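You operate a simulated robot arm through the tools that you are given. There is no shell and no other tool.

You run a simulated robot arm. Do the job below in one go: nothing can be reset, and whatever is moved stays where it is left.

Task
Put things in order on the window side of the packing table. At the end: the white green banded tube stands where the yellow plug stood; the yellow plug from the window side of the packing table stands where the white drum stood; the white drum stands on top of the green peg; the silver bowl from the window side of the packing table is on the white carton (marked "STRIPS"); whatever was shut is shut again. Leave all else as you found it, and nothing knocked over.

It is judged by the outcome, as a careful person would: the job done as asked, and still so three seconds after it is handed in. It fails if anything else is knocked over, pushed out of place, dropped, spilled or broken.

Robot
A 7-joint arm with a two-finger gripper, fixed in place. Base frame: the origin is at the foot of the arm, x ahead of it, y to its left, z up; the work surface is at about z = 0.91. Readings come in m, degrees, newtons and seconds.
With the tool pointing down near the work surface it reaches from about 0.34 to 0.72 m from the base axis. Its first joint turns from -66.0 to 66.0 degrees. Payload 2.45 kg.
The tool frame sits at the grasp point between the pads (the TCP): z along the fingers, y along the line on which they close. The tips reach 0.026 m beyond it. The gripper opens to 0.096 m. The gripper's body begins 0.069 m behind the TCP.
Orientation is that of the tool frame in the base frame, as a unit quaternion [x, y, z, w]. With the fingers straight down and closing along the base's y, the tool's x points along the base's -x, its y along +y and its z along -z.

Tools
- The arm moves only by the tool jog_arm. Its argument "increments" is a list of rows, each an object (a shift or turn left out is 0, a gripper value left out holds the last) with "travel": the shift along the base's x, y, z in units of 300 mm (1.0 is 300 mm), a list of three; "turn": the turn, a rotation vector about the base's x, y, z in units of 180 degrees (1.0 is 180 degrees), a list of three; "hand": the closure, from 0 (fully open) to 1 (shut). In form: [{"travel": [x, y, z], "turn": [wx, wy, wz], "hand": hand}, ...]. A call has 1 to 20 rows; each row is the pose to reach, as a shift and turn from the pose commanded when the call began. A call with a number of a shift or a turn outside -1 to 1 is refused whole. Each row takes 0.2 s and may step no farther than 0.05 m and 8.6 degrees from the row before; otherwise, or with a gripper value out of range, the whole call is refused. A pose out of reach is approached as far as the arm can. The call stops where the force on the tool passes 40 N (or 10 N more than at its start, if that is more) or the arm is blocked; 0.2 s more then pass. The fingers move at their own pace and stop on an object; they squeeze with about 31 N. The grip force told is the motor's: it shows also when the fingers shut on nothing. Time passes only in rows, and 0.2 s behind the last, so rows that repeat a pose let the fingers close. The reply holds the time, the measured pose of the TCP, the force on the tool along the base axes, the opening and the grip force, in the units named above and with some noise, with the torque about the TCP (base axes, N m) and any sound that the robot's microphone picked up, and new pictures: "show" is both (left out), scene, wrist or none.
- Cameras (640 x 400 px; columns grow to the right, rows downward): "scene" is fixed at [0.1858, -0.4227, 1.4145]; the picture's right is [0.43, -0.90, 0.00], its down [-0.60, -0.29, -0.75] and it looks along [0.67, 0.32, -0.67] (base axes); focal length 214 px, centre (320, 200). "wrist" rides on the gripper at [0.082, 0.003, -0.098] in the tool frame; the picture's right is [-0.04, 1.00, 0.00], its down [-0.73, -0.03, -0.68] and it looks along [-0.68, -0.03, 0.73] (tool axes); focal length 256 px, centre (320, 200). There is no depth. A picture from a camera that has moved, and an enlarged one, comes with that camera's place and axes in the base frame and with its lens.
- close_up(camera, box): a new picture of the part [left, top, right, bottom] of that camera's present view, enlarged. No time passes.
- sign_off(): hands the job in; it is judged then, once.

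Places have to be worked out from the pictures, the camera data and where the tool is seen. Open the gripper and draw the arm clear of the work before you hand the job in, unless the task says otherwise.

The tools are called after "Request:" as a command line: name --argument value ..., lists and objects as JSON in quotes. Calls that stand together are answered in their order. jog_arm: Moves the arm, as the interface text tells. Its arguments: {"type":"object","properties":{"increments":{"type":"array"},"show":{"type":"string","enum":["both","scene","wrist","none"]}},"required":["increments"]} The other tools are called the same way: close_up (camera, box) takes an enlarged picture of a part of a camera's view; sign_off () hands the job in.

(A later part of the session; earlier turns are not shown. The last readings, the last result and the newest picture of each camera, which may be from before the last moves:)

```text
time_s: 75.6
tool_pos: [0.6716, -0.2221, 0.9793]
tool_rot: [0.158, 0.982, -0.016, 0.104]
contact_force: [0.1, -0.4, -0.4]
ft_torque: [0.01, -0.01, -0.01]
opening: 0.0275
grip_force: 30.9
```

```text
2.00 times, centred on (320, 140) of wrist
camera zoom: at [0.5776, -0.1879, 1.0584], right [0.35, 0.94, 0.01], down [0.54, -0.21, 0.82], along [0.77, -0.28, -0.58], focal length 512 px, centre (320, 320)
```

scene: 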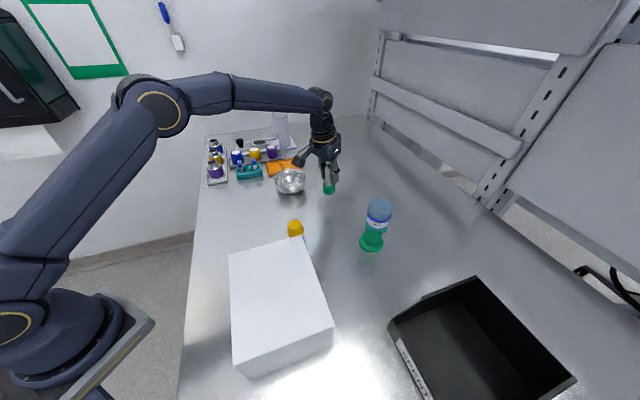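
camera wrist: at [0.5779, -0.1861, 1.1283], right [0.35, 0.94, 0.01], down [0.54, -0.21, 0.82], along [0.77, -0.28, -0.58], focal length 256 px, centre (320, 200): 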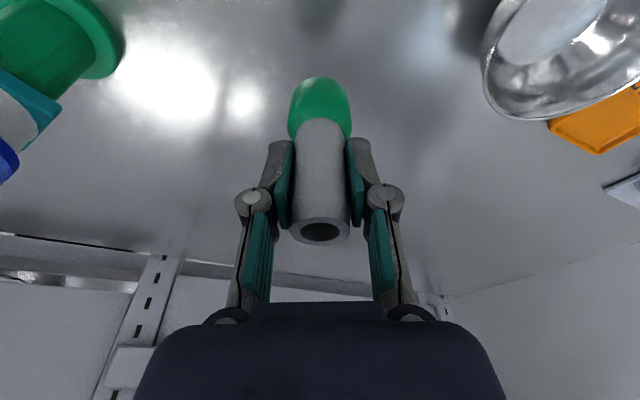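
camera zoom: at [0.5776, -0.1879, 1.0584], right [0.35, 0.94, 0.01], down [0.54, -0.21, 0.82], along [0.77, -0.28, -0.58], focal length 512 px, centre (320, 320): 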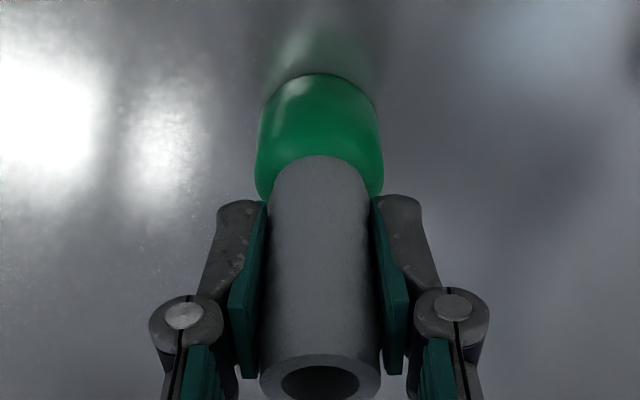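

The tube's base nearly meets its reflection, so about a millimetre remains. I lower another step.

Request:
jog_arm --increments '[{"travel": [0, 0, -0.003]}, {"travel": [0, 0, -0.006]}, {"travel": [0, 0, -0.006]}]' --show "none"

```text
time_s: 76.4
tool_pos: [0.6729, -0.2228, 0.9787]
tool_rot: [0.157, 0.982, -0.017, 0.104]
contact_force: [-10.6, 4.5, 18.9]
ft_torque: [0.16, 0.46, -0.03]
opening: 0.0276
grip_force: 31.4
```

Contact made (about 19 N). I ease up a millimetre to relax the load, then open the fingers.

Request:
jog_arm --increments '[{"travel": [0, 0, 0.003]}, {"travel": [0, 0, 0.004]}]' --show "none"

Request:
jog_arm --increments '[{"travel": [0, 0, 0], "hand": 0.4}, {"travel": [0, 0, 0], "hand": 0.4}, {"travel": [0, 0, 0], "hand": 0.4}, {"travel": [0, 0, 0], "hand": 0.4}]' --show "both"

Request:
close_up --camera "scene" --box '[290, 160, 370, 230]'

Request:
close_up --camera "wrist" --box '[220, 40, 420, 240]'

```text
time_s: 77.0
tool_pos: [0.6729, -0.2225, 0.9791]
tool_rot: [0.158, 0.982, -0.017, 0.103]
contact_force: [-4.4, 2.2, 15.6]
ft_torque: [0.07, 0.15, 0.0]
opening: 0.0276
grip_force: 30.4
```

```text
time_s: 78.0
tool_pos: [0.6726, -0.2213, 0.9788]
tool_rot: [0.157, 0.982, -0.016, 0.103]
contact_force: [0.0, 0.3, 0.2]
ft_torque: [-0.03, -0.01, -0.02]
opening: 0.0576
grip_force: 0.0
camera wrist: at [0.5778, -0.188, 1.0576], right [0.35, 0.94, 0.01], down [0.54, -0.21, 0.82], along [0.77, -0.28, -0.58], focal length 256 px, centre (320, 200)
```

scene: 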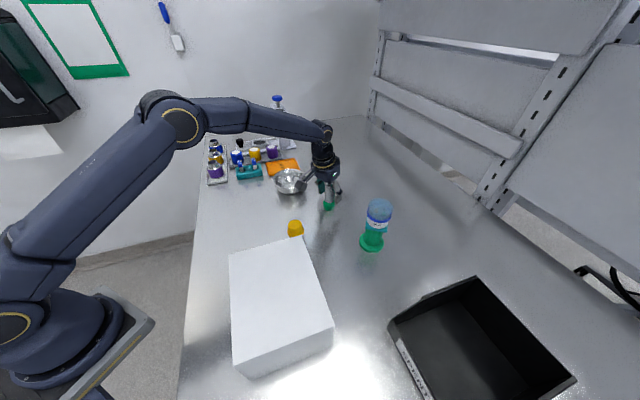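
wrist: 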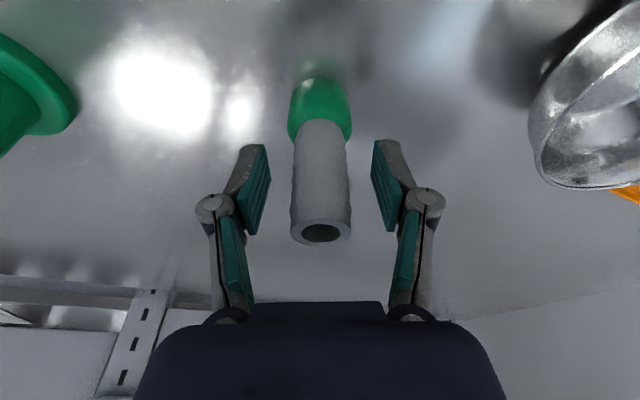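

```text
5.71 times, centred on (330, 195) of scene
camera zoom: at [0.1858, -0.4227, 1.4145], right [0.43, -0.9, 0.0], down [-0.6, -0.29, -0.75], along [0.67, 0.32, -0.67], focal length 1226 px, centre (263, 229)
```

zoom: 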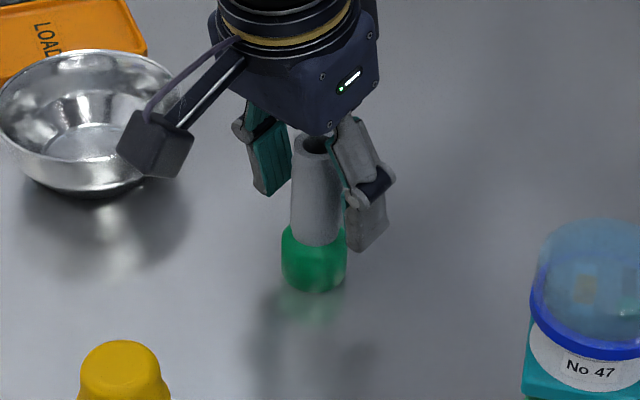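

```text
2.00 times, centred on (320, 140) of wrist
camera zoom: at [0.5778, -0.188, 1.0576], right [0.35, 0.94, 0.01], down [0.54, -0.21, 0.82], along [0.77, -0.28, -0.58], focal length 512 px, centre (320, 320)
```

zoom: 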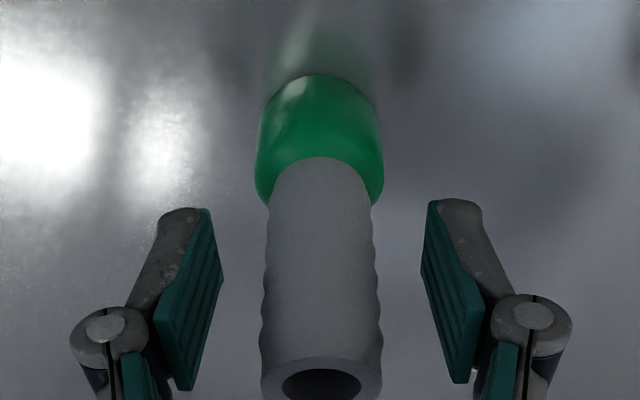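

The tube stands upright and free. I withdraw along the tool axis, up and back.

Request:
jog_arm --increments '[{"travel": [-0.018, 0.006, 0.09]}, {"travel": [-0.036, 0.012, 0.18]}, {"travel": [-0.06, 0.02, 0.3]}, {"travel": [-0.1, 0.03, 0.42]}, {"travel": [-0.16, 0.05, 0.5]}]' --show "both"

Request:
close_up --camera "scene" --box '[240, 150, 400, 260]'

Request:
close_up --camera "wrist" --box '[380, 0, 640, 220]'

```text
time_s: 79.2
tool_pos: [0.6232, -0.2064, 1.1291]
tool_rot: [0.157, 0.982, -0.017, 0.103]
contact_force: [-0.4, -0.8, 0.0]
ft_torque: [-0.01, -0.03, 0.01]
opening: 0.0577
grip_force: 0.0
camera wrist: at [0.5284, -0.1726, 1.2079], right [0.35, 0.94, 0.01], down [0.54, -0.21, 0.82], along [0.77, -0.28, -0.58], focal length 256 px, centre (320, 200)
```

scene: 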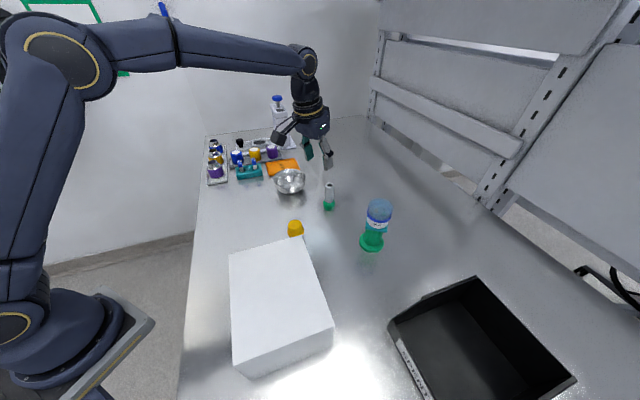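
wrist: 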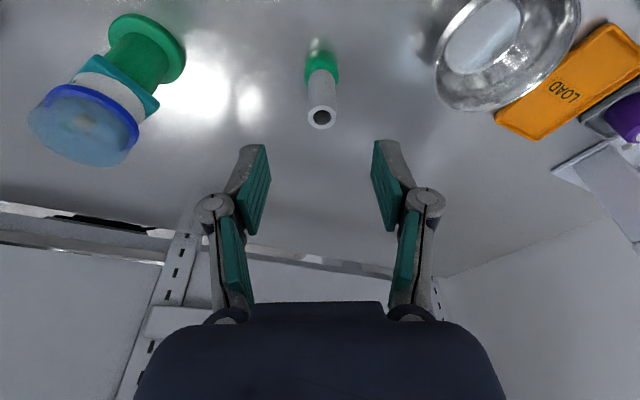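

```text
3.64 times, centred on (320, 205) of scene
camera zoom: at [0.1858, -0.4227, 1.4145], right [0.43, -0.9, 0.0], down [-0.6, -0.29, -0.75], along [0.67, 0.32, -0.67], focal length 780 px, centre (320, 182)
```

zoom: 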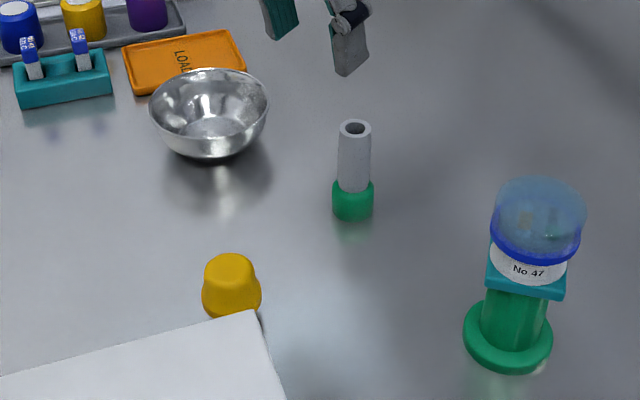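

```text
1.82 times, centred on (510, 110) of wrist
camera zoom: at [0.5284, -0.1726, 1.2079], right [0.35, 0.94, 0.01], down [0.54, -0.21, 0.82], along [0.77, -0.28, -0.58], focal length 465 px, centre (-26, 364)
```

zoom: 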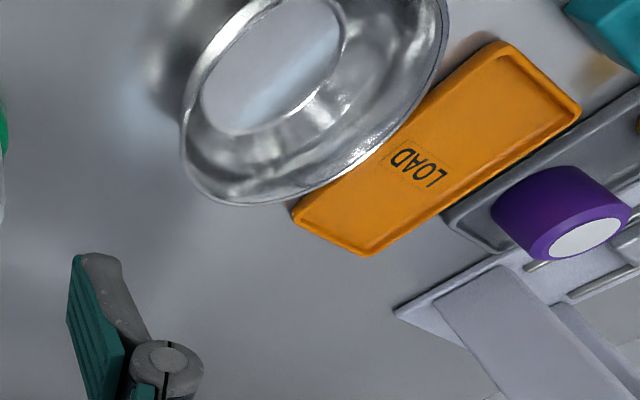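

All three stand correctly. Now the silver bowl near (0.69, -0.05), which is wider than the gripper, so it must be lifted by its rim. I move back for a good, low look at it.

Request:
jog_arm --increments '[{"travel": [-0.07, 0.09, 0], "turn": [0, 0, 0.02], "hand": 0.35}, {"travel": [-0.14, 0.18, -0.04], "turn": [0, 0, 0.045], "hand": 0.35}, {"travel": [-0.21, 0.27, -0.1], "turn": [0, 0, 0.075], "hand": 0.35}, {"travel": [-0.28, 0.36, -0.16], "turn": [0, 0, 0.1017], "hand": 0.35}, {"travel": [-0.35, 0.44, -0.22], "turn": [0, 0, 0.1017], "hand": 0.35}, {"travel": [-0.41, 0.52, -0.28], "turn": [0, 0, 0.1017], "hand": 0.35}]' --show "none"

Request:
jog_arm --increments '[{"travel": [0, 0, -0.03], "turn": [0, -0.036, 0]}, {"travel": [0, 0, -0.05], "turn": [0, -0.072, 0]}, {"travel": [0, 0, -0.05], "turn": [0, -0.072, 0]}]' --show "both"

Request:
close_up --camera "wrist" --box '[240, 80, 400, 200]'

Request:
close_up --camera "scene" --box '[255, 150, 335, 210]'

```text
time_s: 80.6
tool_pos: [0.5001, -0.0497, 1.0448]
tool_rot: [-0.001, 0.994, -0.001, 0.105]
contact_force: [-0.1, 0.4, 0.6]
ft_torque: [-0.02, -0.03, 0.01]
opening: 0.0621
grip_force: 0.1
```

```text
time_s: 81.4
tool_pos: [0.499, -0.0496, 1.0294]
tool_rot: [-0.001, 0.976, -0.001, 0.216]
contact_force: [-0.5, -0.4, -0.5]
ft_torque: [-0.02, 0.01, -0.04]
opening: 0.0627
grip_force: 0.0
camera wrist: at [0.3848, -0.0478, 1.0835], right [0.03, 1.0, 0.02], down [0.38, -0.03, 0.93], along [0.93, -0.03, -0.38], focal length 256 px, centre (320, 200)
```

scene: 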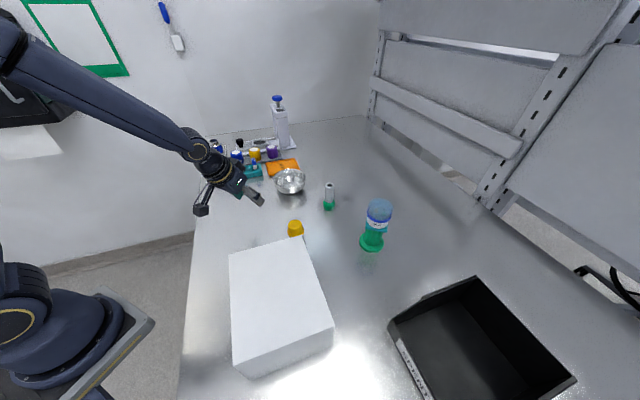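
wrist: 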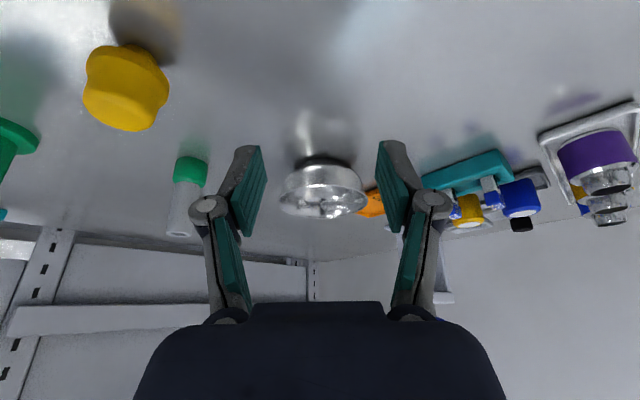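

```text
3.33 times, centred on (320, 140) of wrist
camera zoom: at [0.3848, -0.0478, 1.0835], right [0.03, 1.0, 0.02], down [0.38, -0.03, 0.93], along [0.93, -0.03, -0.38], focal length 853 px, centre (320, 400)
```

zoom: 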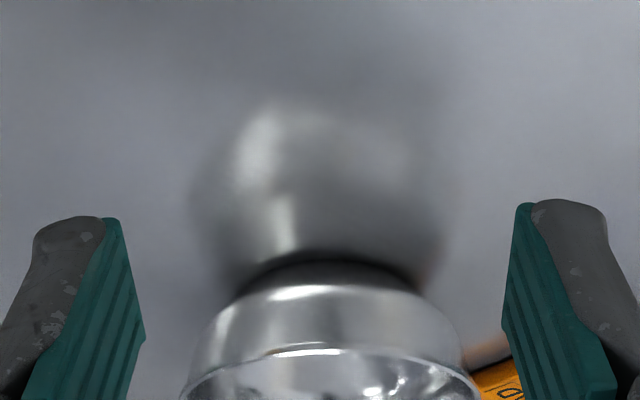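

```text
6.67 times, centred on (295, 180) of scene
camera zoom: at [0.1858, -0.4227, 1.4145], right [0.43, -0.9, 0.0], down [-0.6, -0.29, -0.75], along [0.67, 0.32, -0.67], focal length 1430 px, centre (487, 333)
```

zoom: 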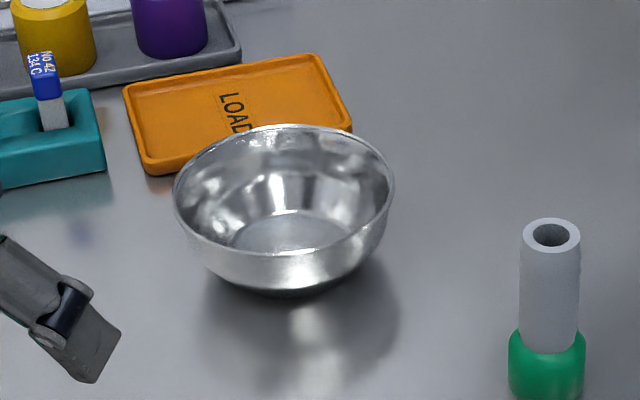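

Request:
close_up --camera "wrist" --box '[265, 140, 385, 230]'

```text
4.44 times, centred on (325, 185) of wrist
camera zoom: at [0.3848, -0.0478, 1.0835], right [0.03, 1.0, 0.02], down [0.38, -0.03, 0.93], along [0.93, -0.03, -0.38], focal length 1138 px, centre (298, 267)
```

zoom: 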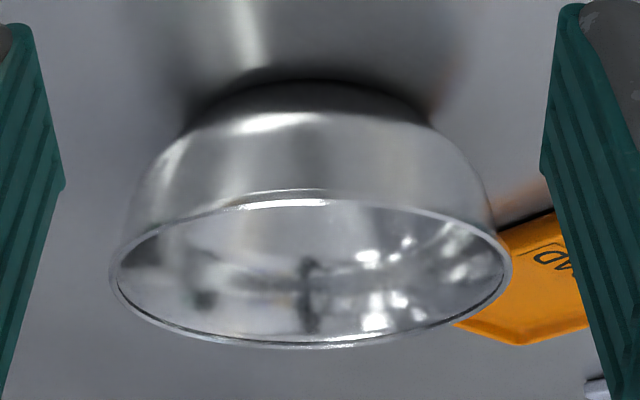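

I now have a good profile of the bowl: rim centre about (0.694, -0.056), rim radius about 0.0595, rim z≈0.962, and an upper wall sloping about 16° from vertical. I'll grip the near rim with the pads leaned 16° to match the wall, so first I level the tool and turn to heading -90° (closing along x).

Request:
jog_arm --increments '[{"travel": [0, 0, 0.05], "turn": [0, 0.046, 0], "hand": 0.45}, {"travel": [0, 0, 0.1], "turn": [0, 0.092, 0], "hand": 0.45}, {"travel": [0, 0, 0.15], "turn": [0, 0.1387, 0], "hand": 0.45}]' --show "none"

Request:
jog_arm --increments '[{"travel": [0.02, 0, 0], "turn": [0, 0, -0.0455]}, {"travel": [0.05, 0, 0], "turn": [0, 0, -0.091]}, {"travel": [0.08, 0, 0], "turn": [0, 0, -0.1365]}, {"travel": [0.11, 0, 0], "turn": [0, 0, -0.182]}, {"travel": [0.14, 0, 0], "turn": [0, 0, -0.2275]}, {"travel": [0.17, 0, 0], "turn": [0, 0, -0.273]}, {"travel": [0.2, 0, 0], "turn": [0, 0, -0.3185]}, {"travel": [0.23, 0, 0], "turn": [0, 0, -0.364]}, {"travel": [0.26, 0, 0], "turn": [0, 0, -0.4095]}, {"travel": [0.29, 0, 0], "turn": [0, 0, -0.455]}, {"travel": [0.31, -0.02, 0], "turn": [0, 0, -0.5]}, {"travel": [0.31, -0.02, 0], "turn": [0, 0, -0.5]}]' --show "both"

```text
time_s: 82.2
tool_pos: [0.5014, -0.0517, 1.0757]
tool_rot: [0.0, 1.0, 0.0, -0.001]
contact_force: [-0.1, -0.3, 0.1]
ft_torque: [-0.02, 0.0, -0.01]
opening: 0.0528
grip_force: 0.0
```

```text
time_s: 84.8
tool_pos: [0.5944, -0.0561, 1.0741]
tool_rot: [0.707, 0.707, -0.001, -0.001]
contact_force: [-0.1, 0.0, 0.2]
ft_torque: [0.0, -0.03, 0.0]
opening: 0.053
grip_force: 0.1
camera wrist: at [0.5973, 0.0247, 1.1724], right [1.0, -0.04, 0.0], down [-0.03, -0.73, 0.68], along [-0.03, -0.68, -0.73], focal length 256 px, centre (320, 200)
```

scene: 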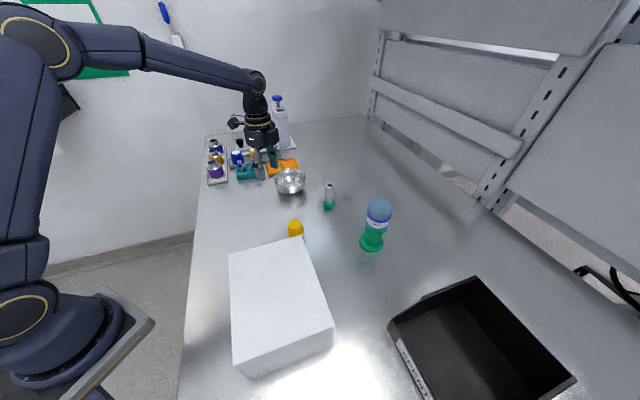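
wrist: 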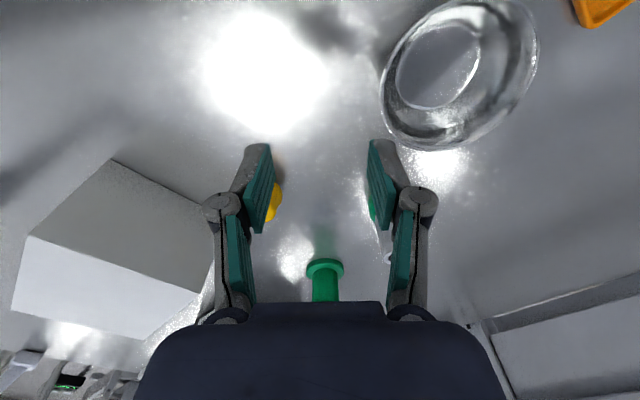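

From this side I can pin down the bowl's left rim edge. I zoom in to measure it.

Request:
close_up --camera "wrist" --box '[350, 0, 560, 160]'

Request:
close_up --camera "scene" --box '[235, 130, 325, 210]'

```text
2.50 times, centred on (455, 80) of wrist
camera zoom: at [0.5973, 0.0247, 1.1724], right [1.0, -0.04, 0.0], down [-0.03, -0.73, 0.68], along [-0.03, -0.68, -0.73], focal length 640 px, centre (-18, 500)
```

zoom: 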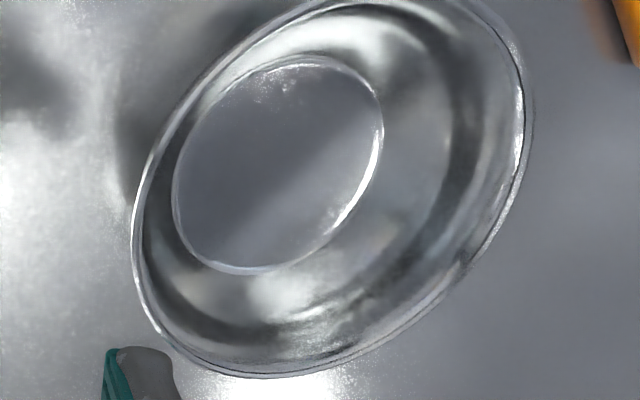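

```text
5.00 times, centred on (280, 170) of scene
camera zoom: at [0.1858, -0.4227, 1.4145], right [0.43, -0.9, 0.0], down [-0.6, -0.29, -0.75], along [0.67, 0.32, -0.67], focal length 1072 px, centre (520, 350)
```

zoom: 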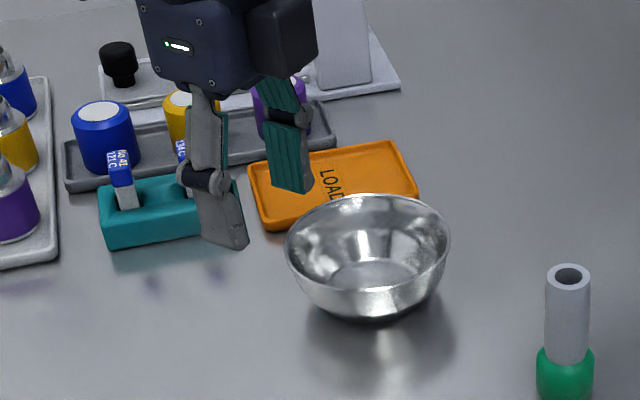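

Fitting the rim points gives bowl centre about (0.701, -0.055), rim radius 0.059, rim z≈0.958, so the near rim is at x≈0.642. I lean the tool 16° about y and move to a pre-grasp point above that rim.

Request:
jog_arm --increments '[{"travel": [0, 0, 0], "turn": [0, -0.0445, 0]}, {"travel": [0.03, 0.002, -0.03], "turn": [0, -0.089, 0]}, {"travel": [0.065, 0.003, -0.09], "turn": [0, -0.089, 0]}, {"travel": [0.097, 0.003, -0.15], "turn": [0, -0.089, 0]}, {"travel": [0.097, 0.003, -0.15], "turn": [0, -0.089, 0]}]' --show "both"

Request:
close_up --camera "wrist" --box '[230, 40, 450, 240]'

Request:
close_up --camera "scene" --box '[245, 140, 325, 210]'

```text
time_s: 86.0
tool_pos: [0.6233, -0.0563, 1.0298]
tool_rot: [0.7, 0.701, 0.099, 0.099]
contact_force: [-0.3, 0.0, -0.4]
ft_torque: [0.01, 0.03, -0.01]
opening: 0.0529
grip_force: 0.1
camera wrist: at [0.5981, 0.0264, 1.1249], right [0.96, -0.04, 0.28], down [-0.21, -0.73, 0.64], along [0.18, -0.68, -0.71], focal length 256 px, centre (320, 200)
```

scene: 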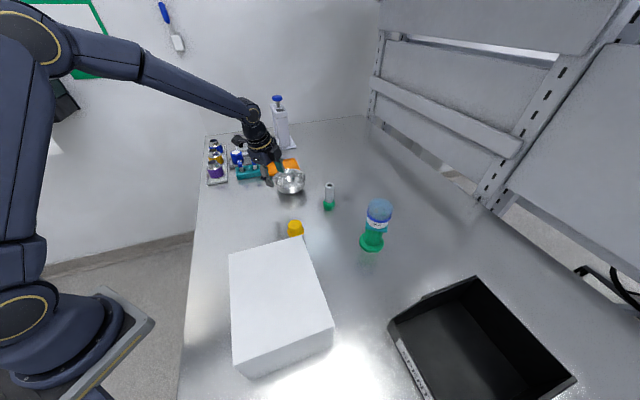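
wrist: 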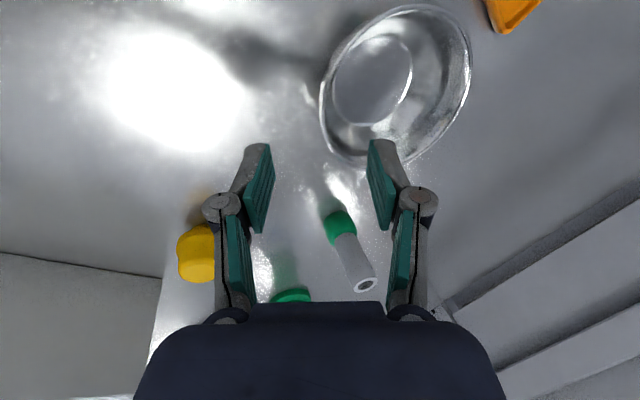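

```text
2.00 times, centred on (340, 140) of wrist
camera zoom: at [0.5981, 0.0264, 1.1249], right [0.96, -0.04, 0.28], down [-0.21, -0.73, 0.64], along [0.18, -0.68, -0.71], focal length 512 px, centre (280, 320)
```

zoom: 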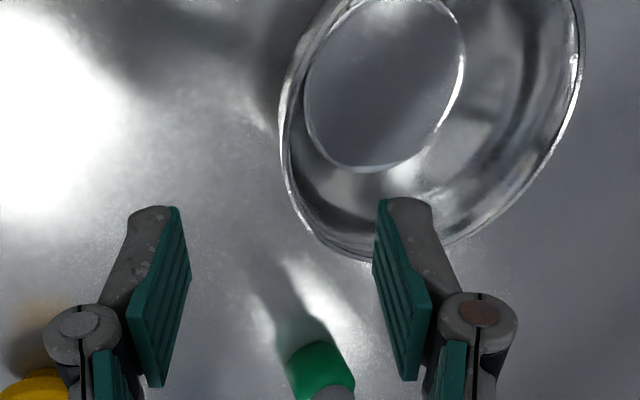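

```text
5.71 times, centred on (285, 175) of scene
camera zoom: at [0.1858, -0.4227, 1.4145], right [0.43, -0.9, 0.0], down [-0.6, -0.29, -0.75], along [0.67, 0.32, -0.67], focal length 1226 px, centre (520, 343)
```

zoom: 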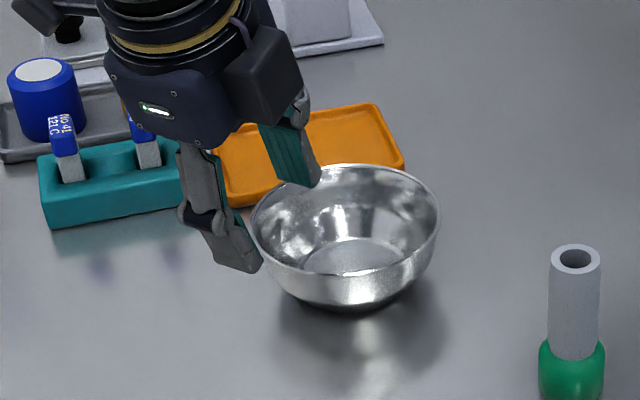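

The approach axis passes within 2 mm of the rim at mid-opening: the rim's left edge is right where I predicted in the wrist view. I advance most of the way along the tool axis and inspect.

Request:
jog_arm --increments '[{"travel": [0.016, 0, -0.055]}, {"travel": [0.032, 0, -0.11]}, {"travel": [0.046, 0, -0.16]}, {"travel": [0.046, 0, -0.16]}]' --show "both"

Request:
close_up --camera "wrist" --box '[230, 40, 450, 240]'

Request:
close_up --camera "scene" --box '[245, 140, 325, 210]'

```text
time_s: 87.0
tool_pos: [0.6364, -0.0554, 0.9827]
tool_rot: [0.7, 0.701, 0.098, 0.099]
contact_force: [0.9, -0.9, 0.0]
ft_torque: [0.01, -0.04, 0.01]
opening: 0.0528
grip_force: 0.2
camera wrist: at [0.6123, 0.0248, 1.0766], right [0.96, -0.04, 0.28], down [-0.21, -0.73, 0.64], along [0.18, -0.68, -0.71], focal length 256 px, centre (320, 200)
```

scene: 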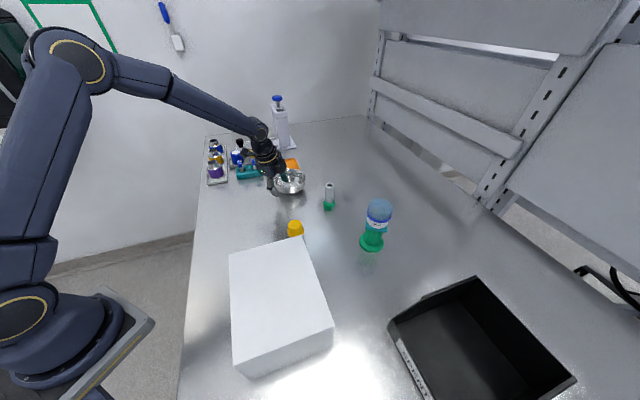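
wrist: 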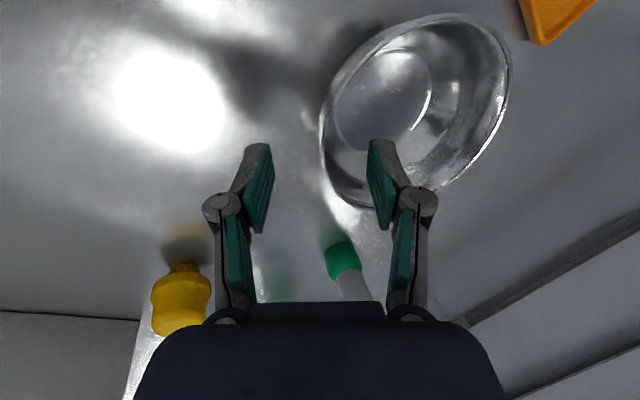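

```text
2.00 times, centred on (340, 140) of wrist
camera zoom: at [0.6123, 0.0248, 1.0766], right [0.96, -0.04, 0.28], down [-0.21, -0.73, 0.64], along [0.18, -0.68, -0.71], focal length 512 px, centre (280, 320)
```

zoom: 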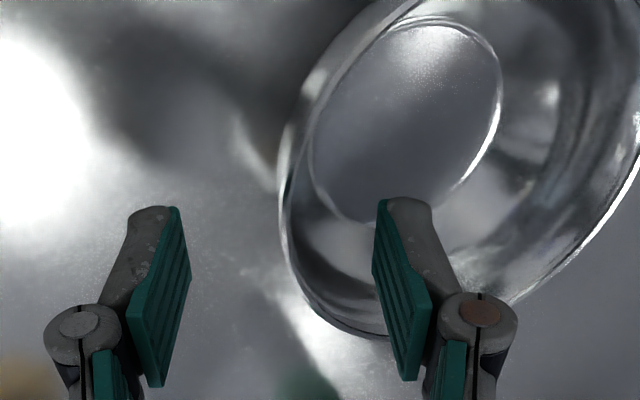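

```text
5.71 times, centred on (285, 175) of scene
camera zoom: at [0.1858, -0.4227, 1.4145], right [0.43, -0.9, 0.0], down [-0.6, -0.29, -0.75], along [0.67, 0.32, -0.67], focal length 1226 px, centre (520, 343)
```

zoom: 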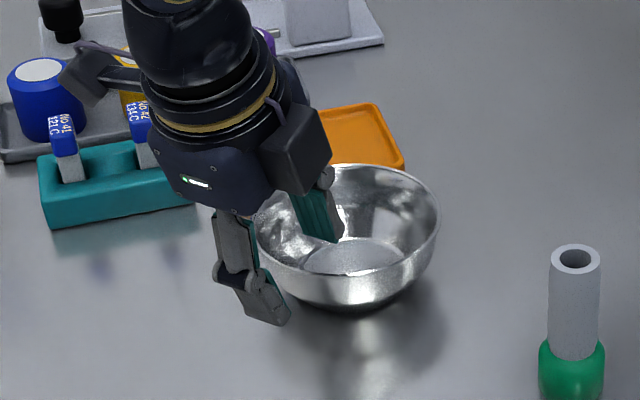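

The pads are straddling the rim with the wall centred between them. I go about 17 mm deeper along the wall and then close.

Request:
jog_arm --increments '[{"travel": [0.006, 0, -0.02]}, {"travel": [0.011, 0, -0.04]}, {"travel": [0.016, 0, -0.055]}, {"travel": [0.016, 0, -0.055]}]' --show "none"

Request:
jog_arm --increments '[{"travel": [0, 0, 0], "hand": 0.6}, {"travel": [0, 0, 0], "hand": 0.75}, {"travel": [0, 0, 0], "hand": 0.9}, {"travel": [0, 0, 0], "hand": 1}, {"travel": [0, 0, 0], "hand": 1}, {"travel": [0, 0, 0], "hand": 1}]' --show "both"

Request:
close_up --camera "wrist" --box '[230, 40, 450, 240]'

Request:
close_up --camera "scene" --box '[245, 140, 325, 210]'

```text
time_s: 88.0
tool_pos: [0.6429, -0.057, 0.9643]
tool_rot: [0.7, 0.701, 0.098, 0.098]
contact_force: [-1.0, -0.9, -0.6]
ft_torque: [-0.01, 0.01, -0.04]
opening: 0.0527
grip_force: 0.1
```

```text
time_s: 89.4
tool_pos: [0.6422, -0.0569, 0.9651]
tool_rot: [0.699, 0.701, 0.1, 0.1]
contact_force: [0.6, 2.7, 7.0]
ft_torque: [0.08, -0.76, 0.2]
opening: 0.0081
grip_force: 31.1
camera wrist: at [0.6174, 0.0244, 1.0606], right [0.96, -0.04, 0.28], down [-0.22, -0.73, 0.64], along [0.18, -0.68, -0.71], focal length 256 px, centre (320, 200)
```

scene: 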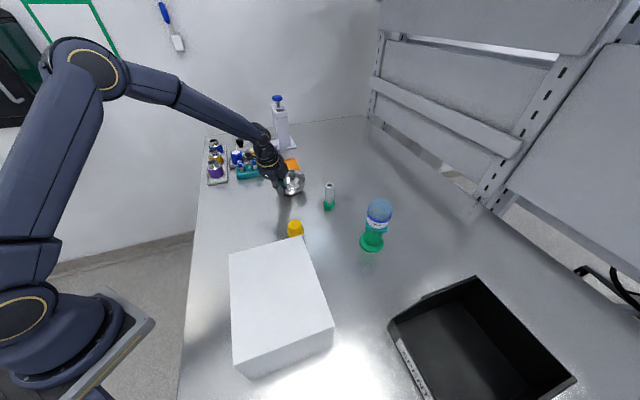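
wrist: 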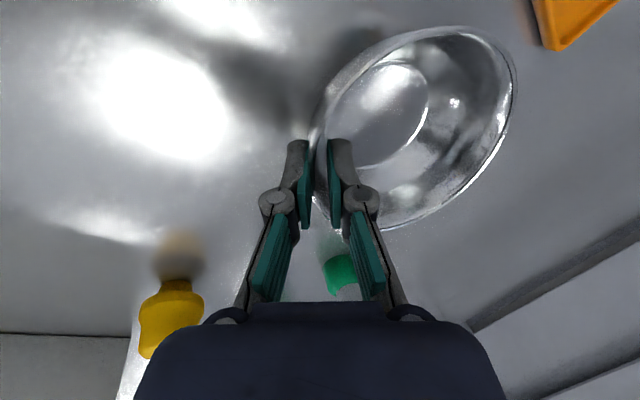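

```text
2.00 times, centred on (340, 140) of wrist
camera zoom: at [0.6174, 0.0244, 1.0606], right [0.96, -0.04, 0.28], down [-0.22, -0.73, 0.64], along [0.18, -0.68, -0.71], focal length 512 px, centre (280, 320)
```

zoom: 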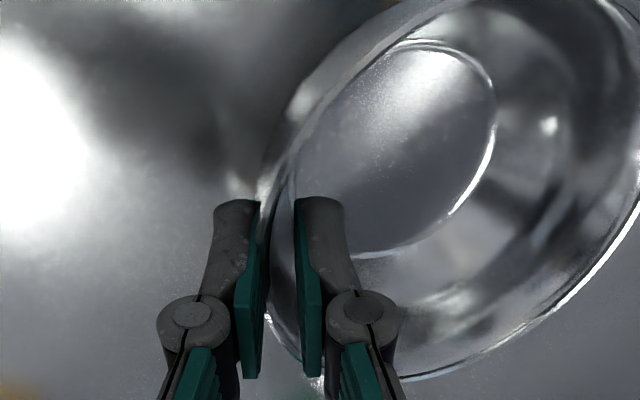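

```text
5.71 times, centred on (285, 175) of scene
camera zoom: at [0.1856, -0.4226, 1.4146], right [0.43, -0.9, 0.0], down [-0.6, -0.29, -0.75], along [0.67, 0.32, -0.67], focal length 1226 px, centre (520, 343)
```

zoom: 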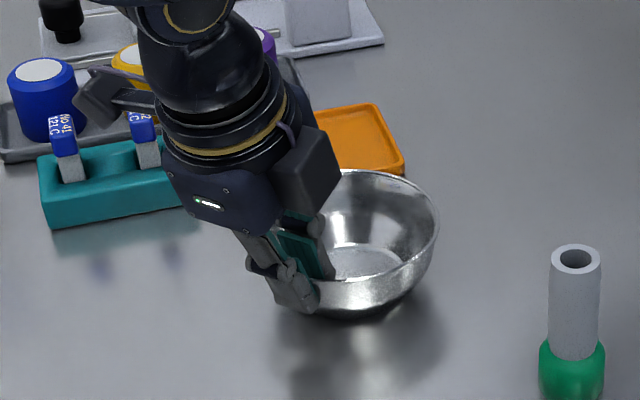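

Gripped at the rim (opening 8 mm, wall thickness plus curvature). I lift slowly by 3 cm and look at how level the bowl hangs.

Request:
jog_arm --increments '[{"travel": [0, 0, 0.015]}, {"travel": [0, 0, 0.03]}, {"travel": [0, 0, 0.05]}, {"travel": [0, 0, 0.08]}, {"travel": [0, 0, 0.11]}, {"travel": [0, 0, 0.14]}, {"travel": [0, 0, 0.14]}]' --show "both"

Request:
close_up --camera "scene" --box '[245, 130, 345, 210]'

Request:
close_up --camera "wrist" --box '[230, 0, 550, 250]'

```text
time_s: 91.0
tool_pos: [0.6407, -0.0557, 1.0059]
tool_rot: [0.699, 0.701, 0.099, 0.099]
contact_force: [0.1, -0.1, -2.3]
ft_torque: [0.04, 0.09, 0.0]
opening: 0.0065
grip_force: 30.9
camera wrist: at [0.6165, 0.025, 1.1011], right [0.96, -0.04, 0.28], down [-0.21, -0.73, 0.64], along [0.18, -0.68, -0.71], focal length 256 px, centre (320, 200)
```

scene: 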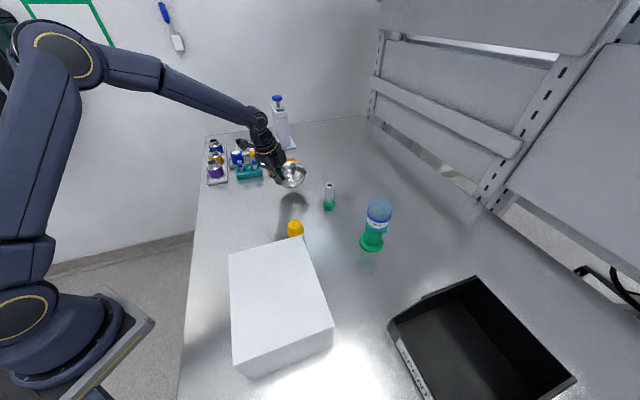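
wrist: 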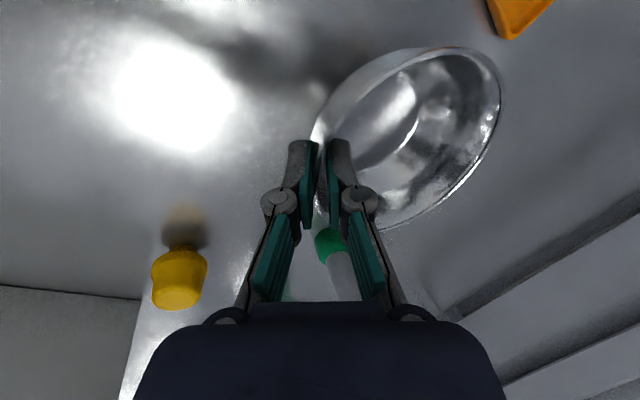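

```text
5.00 times, centred on (295, 170) of scene
camera zoom: at [0.1858, -0.4227, 1.4145], right [0.43, -0.9, 0.0], down [-0.6, -0.29, -0.75], along [0.67, 0.32, -0.67], focal length 1072 px, centre (445, 350)
```

zoom: 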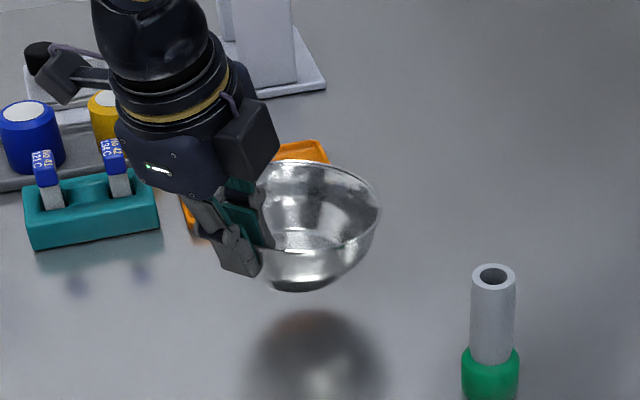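

```text
1.60 times, centred on (390, 125) of wrist
camera zoom: at [0.6165, 0.025, 1.1011], right [0.96, -0.04, 0.28], down [-0.21, -0.73, 0.64], along [0.18, -0.68, -0.71], focal length 410 px, centre (208, 320)
```

zoom: 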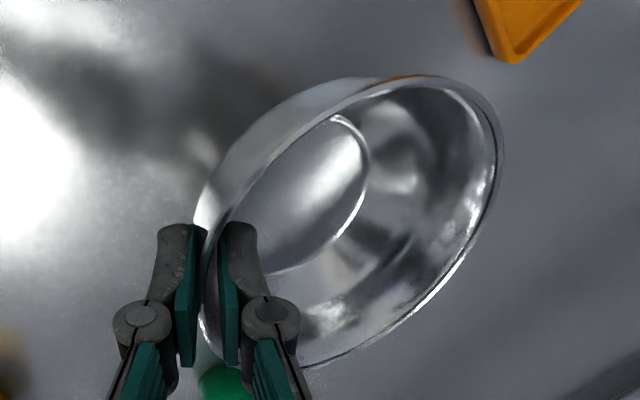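

The bowl is firmly held, with its far side about 5° low. I raise it and rotate the tool 5° more about y to level it.

Request:
jog_arm --increments '[{"travel": [0, 0, 0.06], "turn": [0, -0.009, 0]}, {"travel": [0, 0, 0.14], "turn": [0, -0.018, 0]}, {"travel": [-0.02, 0, 0.24], "turn": [0, -0.028, 0]}, {"travel": [-0.05, 0, 0.34], "turn": [0, -0.028, 0]}, {"travel": [-0.08, 0, 0.43], "turn": [0, -0.028, 0]}, {"travel": [-0.08, 0, 0.43], "turn": [0, -0.028, 0]}]' --show "both"

Request:
close_up --camera "scene" --box '[245, 90, 345, 190]'

Request:
close_up --camera "wrist" --box '[230, 0, 550, 250]'

```text
time_s: 92.4
tool_pos: [0.6159, -0.0576, 1.1368]
tool_rot: [0.694, 0.696, 0.129, 0.129]
contact_force: [0.4, -0.5, -2.3]
ft_torque: [0.02, 0.09, -0.03]
opening: 0.0066
grip_force: 31.2
camera wrist: at [0.5838, 0.0235, 1.229], right [0.93, -0.04, 0.36], down [-0.27, -0.73, 0.62], along [0.24, -0.68, -0.69], focal length 256 px, centre (320, 200)
```

scene: 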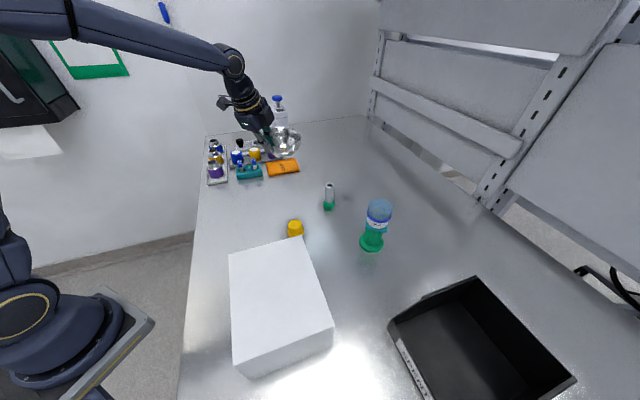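
wrist: 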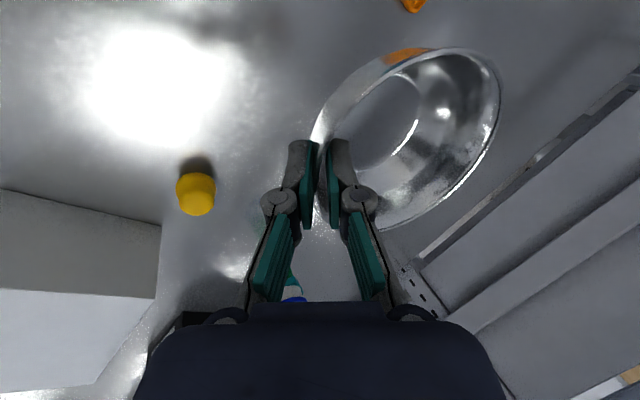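

```text
4.00 times, centred on (295, 140) of scene
camera zoom: at [0.1858, -0.4227, 1.4145], right [0.43, -0.9, 0.0], down [-0.6, -0.29, -0.75], along [0.67, 0.32, -0.67], focal length 858 px, centre (420, 440)
```

zoom: 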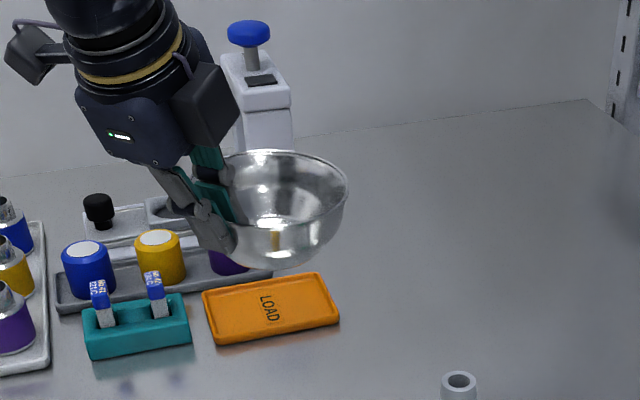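

```text
1.60 times, centred on (390, 125) of wrist
camera zoom: at [0.5838, 0.0235, 1.229], right [0.93, -0.04, 0.36], down [-0.27, -0.73, 0.62], along [0.24, -0.68, -0.69], focal length 410 px, centre (208, 320)
```

zoom: 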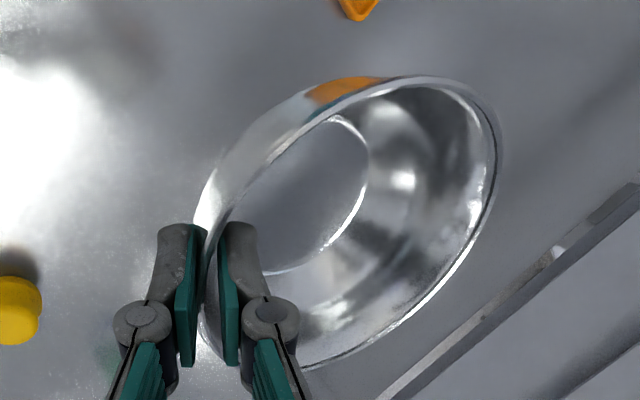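

The bowl is now level within a couple of degrees. I carry it over to the carton, turning +90° on the way so the grip point ends on the carton's far (-y) side, at TCP (0.32, -0.33).

Request:
jog_arm --increments '[{"travel": [-0.05, -0.04, 0.02], "turn": [0, 0, 0.03]}, {"travel": [-0.12, -0.1, 0.03], "turn": [0, 0, 0.07]}, {"travel": [-0.19, -0.165, 0.03], "turn": [0, 0, 0.11]}, {"travel": [-0.26, -0.23, 0.03], "turn": [0, 0, 0.15]}, {"travel": [-0.33, -0.295, 0.03], "turn": [0, 0, 0.19]}, {"travel": [-0.4, -0.36, 0.03], "turn": [0, 0, 0.23]}, {"travel": [-0.47, -0.425, 0.03], "turn": [0, 0, 0.27]}, {"travel": [-0.54, -0.49, 0.03], "turn": [0, 0, 0.31]}, {"travel": [-0.61, -0.555, 0.03], "turn": [0, 0, 0.35]}, {"travel": [-0.68, -0.62, 0.03], "turn": [0, 0, 0.39]}, {"travel": [-0.75, -0.69, 0.03], "turn": [0, 0, 0.43]}, {"travel": [-0.82, -0.76, 0.03], "turn": [0, 0, 0.465]}, {"travel": [-0.89, -0.83, 0.03], "turn": [0, 0, 0.5]}, {"travel": [-0.95, -0.88, 0.03], "turn": [0, 0, 0.5]}, {"travel": [-0.987, -0.91, 0.03], "turn": [0, 0, 0.5]}, {"travel": [-0.987, -0.91, 0.03], "turn": [0, 0, 0.5]}]' --show "both"

Request:
close_up --camera "scene" --box '[200, 180, 400, 380]'

Request:
close_up --camera "wrist" --box '[200, 0, 560, 260]'

```text
time_s: 95.8
tool_pos: [0.3212, -0.3293, 1.1468]
tool_rot: [-0.001, 0.983, 0.182, 0.0]
contact_force: [-0.5, -0.4, -1.5]
ft_torque: [-0.06, 0.0, 0.03]
opening: 0.0065
grip_force: 31.0
camera wrist: at [0.2388, -0.3629, 1.239], right [0.04, 0.93, 0.36], down [0.73, -0.27, 0.62], along [0.68, 0.24, -0.69], focal length 256 px, centre (320, 200)
```

scene: 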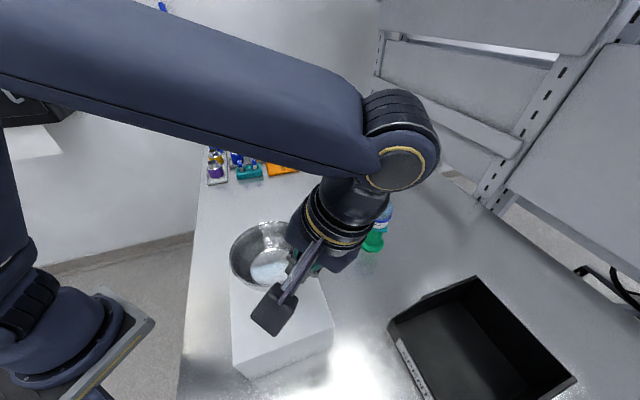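
wrist: 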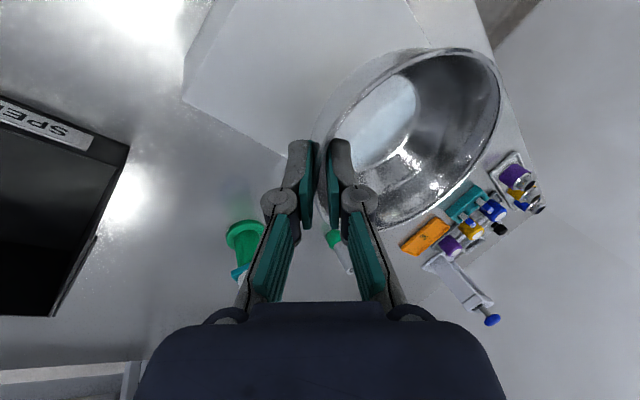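

```text
2.00 times, centred on (300, 280) of scene
camera zoom: at [0.1858, -0.4227, 1.4145], right [0.43, -0.9, 0.0], down [-0.6, -0.29, -0.75], along [0.67, 0.32, -0.67], focal length 429 px, centre (360, 40)
```

zoom: 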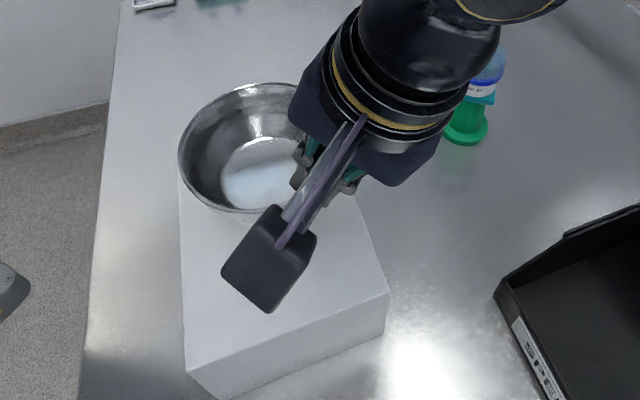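

```text
1.54 times, centred on (380, 130) of wrist
camera zoom: at [0.2388, -0.3629, 1.239], right [0.04, 0.93, 0.36], down [0.73, -0.27, 0.62], along [0.68, 0.24, -0.69], focal length 394 px, centre (228, 308)
```

zoom: 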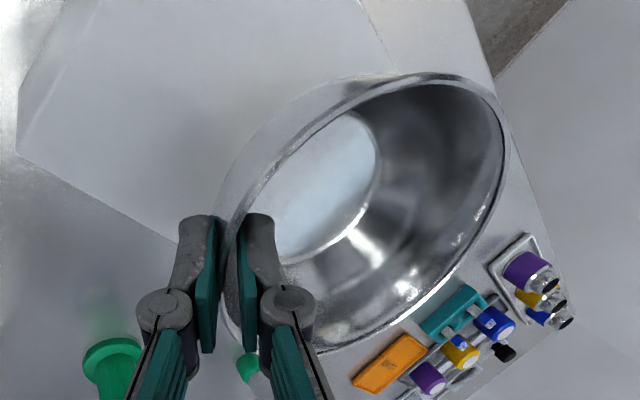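

The bowl is over the carton's middle, at about (0.321, -0.267) by projection. I lower to just above the carton top.

Request:
jog_arm --increments '[{"travel": [0, 0, -0.05]}, {"travel": [0, 0, -0.1]}, {"travel": [0, 0, -0.14]}, {"travel": [0, 0, -0.16]}, {"travel": [0, 0, -0.16]}]' --show "both"

Request:
close_up --camera "scene" --box '[200, 200, 360, 360]'

Request:
close_up --camera "wrist" --box '[200, 0, 560, 260]'

```text
time_s: 97.0
tool_pos: [0.3206, -0.3302, 1.0979]
tool_rot: [0.0, 0.983, 0.183, 0.0]
contact_force: [0.5, 0.1, -2.7]
ft_torque: [-0.09, 0.0, 0.0]
opening: 0.0067
grip_force: 31.5
camera wrist: at [0.2395, -0.3625, 1.1898], right [0.04, 0.93, 0.36], down [0.73, -0.27, 0.62], along [0.68, 0.24, -0.69], focal length 256 px, centre (320, 200)
```

scene: 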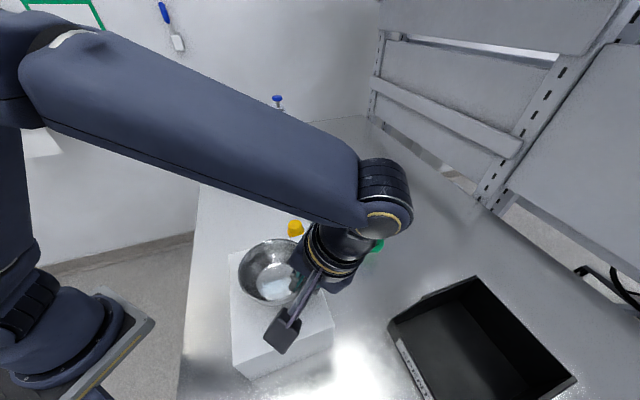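
wrist: 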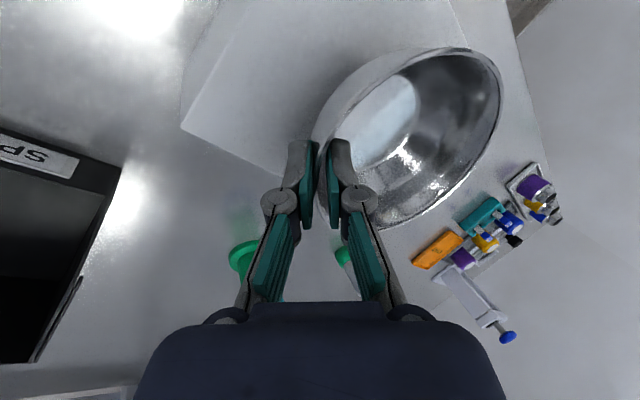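

```text
2.50 times, centred on (280, 280) of scene
camera zoom: at [0.1858, -0.4227, 1.4145], right [0.43, -0.9, 0.0], down [-0.6, -0.29, -0.75], along [0.67, 0.32, -0.67], focal length 536 px, centre (420, 0)
```

zoom: 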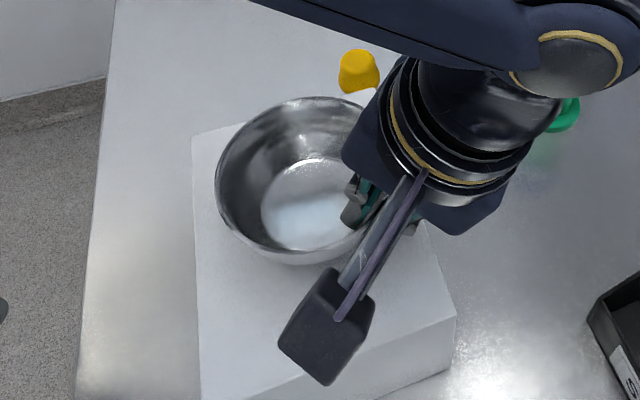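

```text
1.54 times, centred on (380, 130) of wrist
camera zoom: at [0.2395, -0.3625, 1.1898], right [0.04, 0.93, 0.36], down [0.73, -0.27, 0.62], along [0.68, 0.24, -0.69], focal length 394 px, centre (228, 308)
```

zoom: 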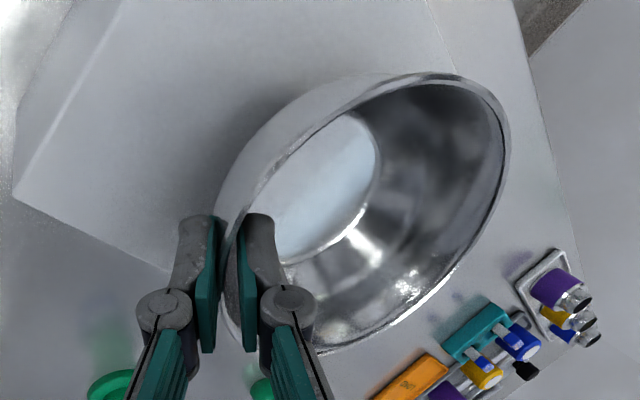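

The bowl's base is well within the carton's top. I lower in small steps, watching the force.

Request:
jog_arm --increments '[{"travel": [0, 0, -0.007]}, {"travel": [0, 0, -0.014]}, {"travel": [0, 0, -0.02]}, {"travel": [0, 0, -0.02]}]' --show "none"

```text
time_s: 98.0
tool_pos: [0.3214, -0.33, 1.0925]
tool_rot: [-0.001, 0.983, 0.183, 0.0]
contact_force: [-0.2, 0.8, -1.4]
ft_torque: [-0.04, 0.05, 0.01]
opening: 0.0062
grip_force: 30.9
```

No clear contact yet; I continue a few millimetres.

Request:
jog_arm --increments '[{"travel": [0, 0, -0.005]}, {"travel": [0, 0, -0.01]}, {"travel": [0, 0, -0.01]}]' --show "none"

```text
time_s: 98.8
tool_pos: [0.3234, -0.3285, 1.0876]
tool_rot: [0.0, 0.983, 0.183, -0.001]
contact_force: [0.0, 0.6, -1.4]
ft_torque: [-0.12, 0.0, 0.03]
opening: 0.0064
grip_force: 30.7
```

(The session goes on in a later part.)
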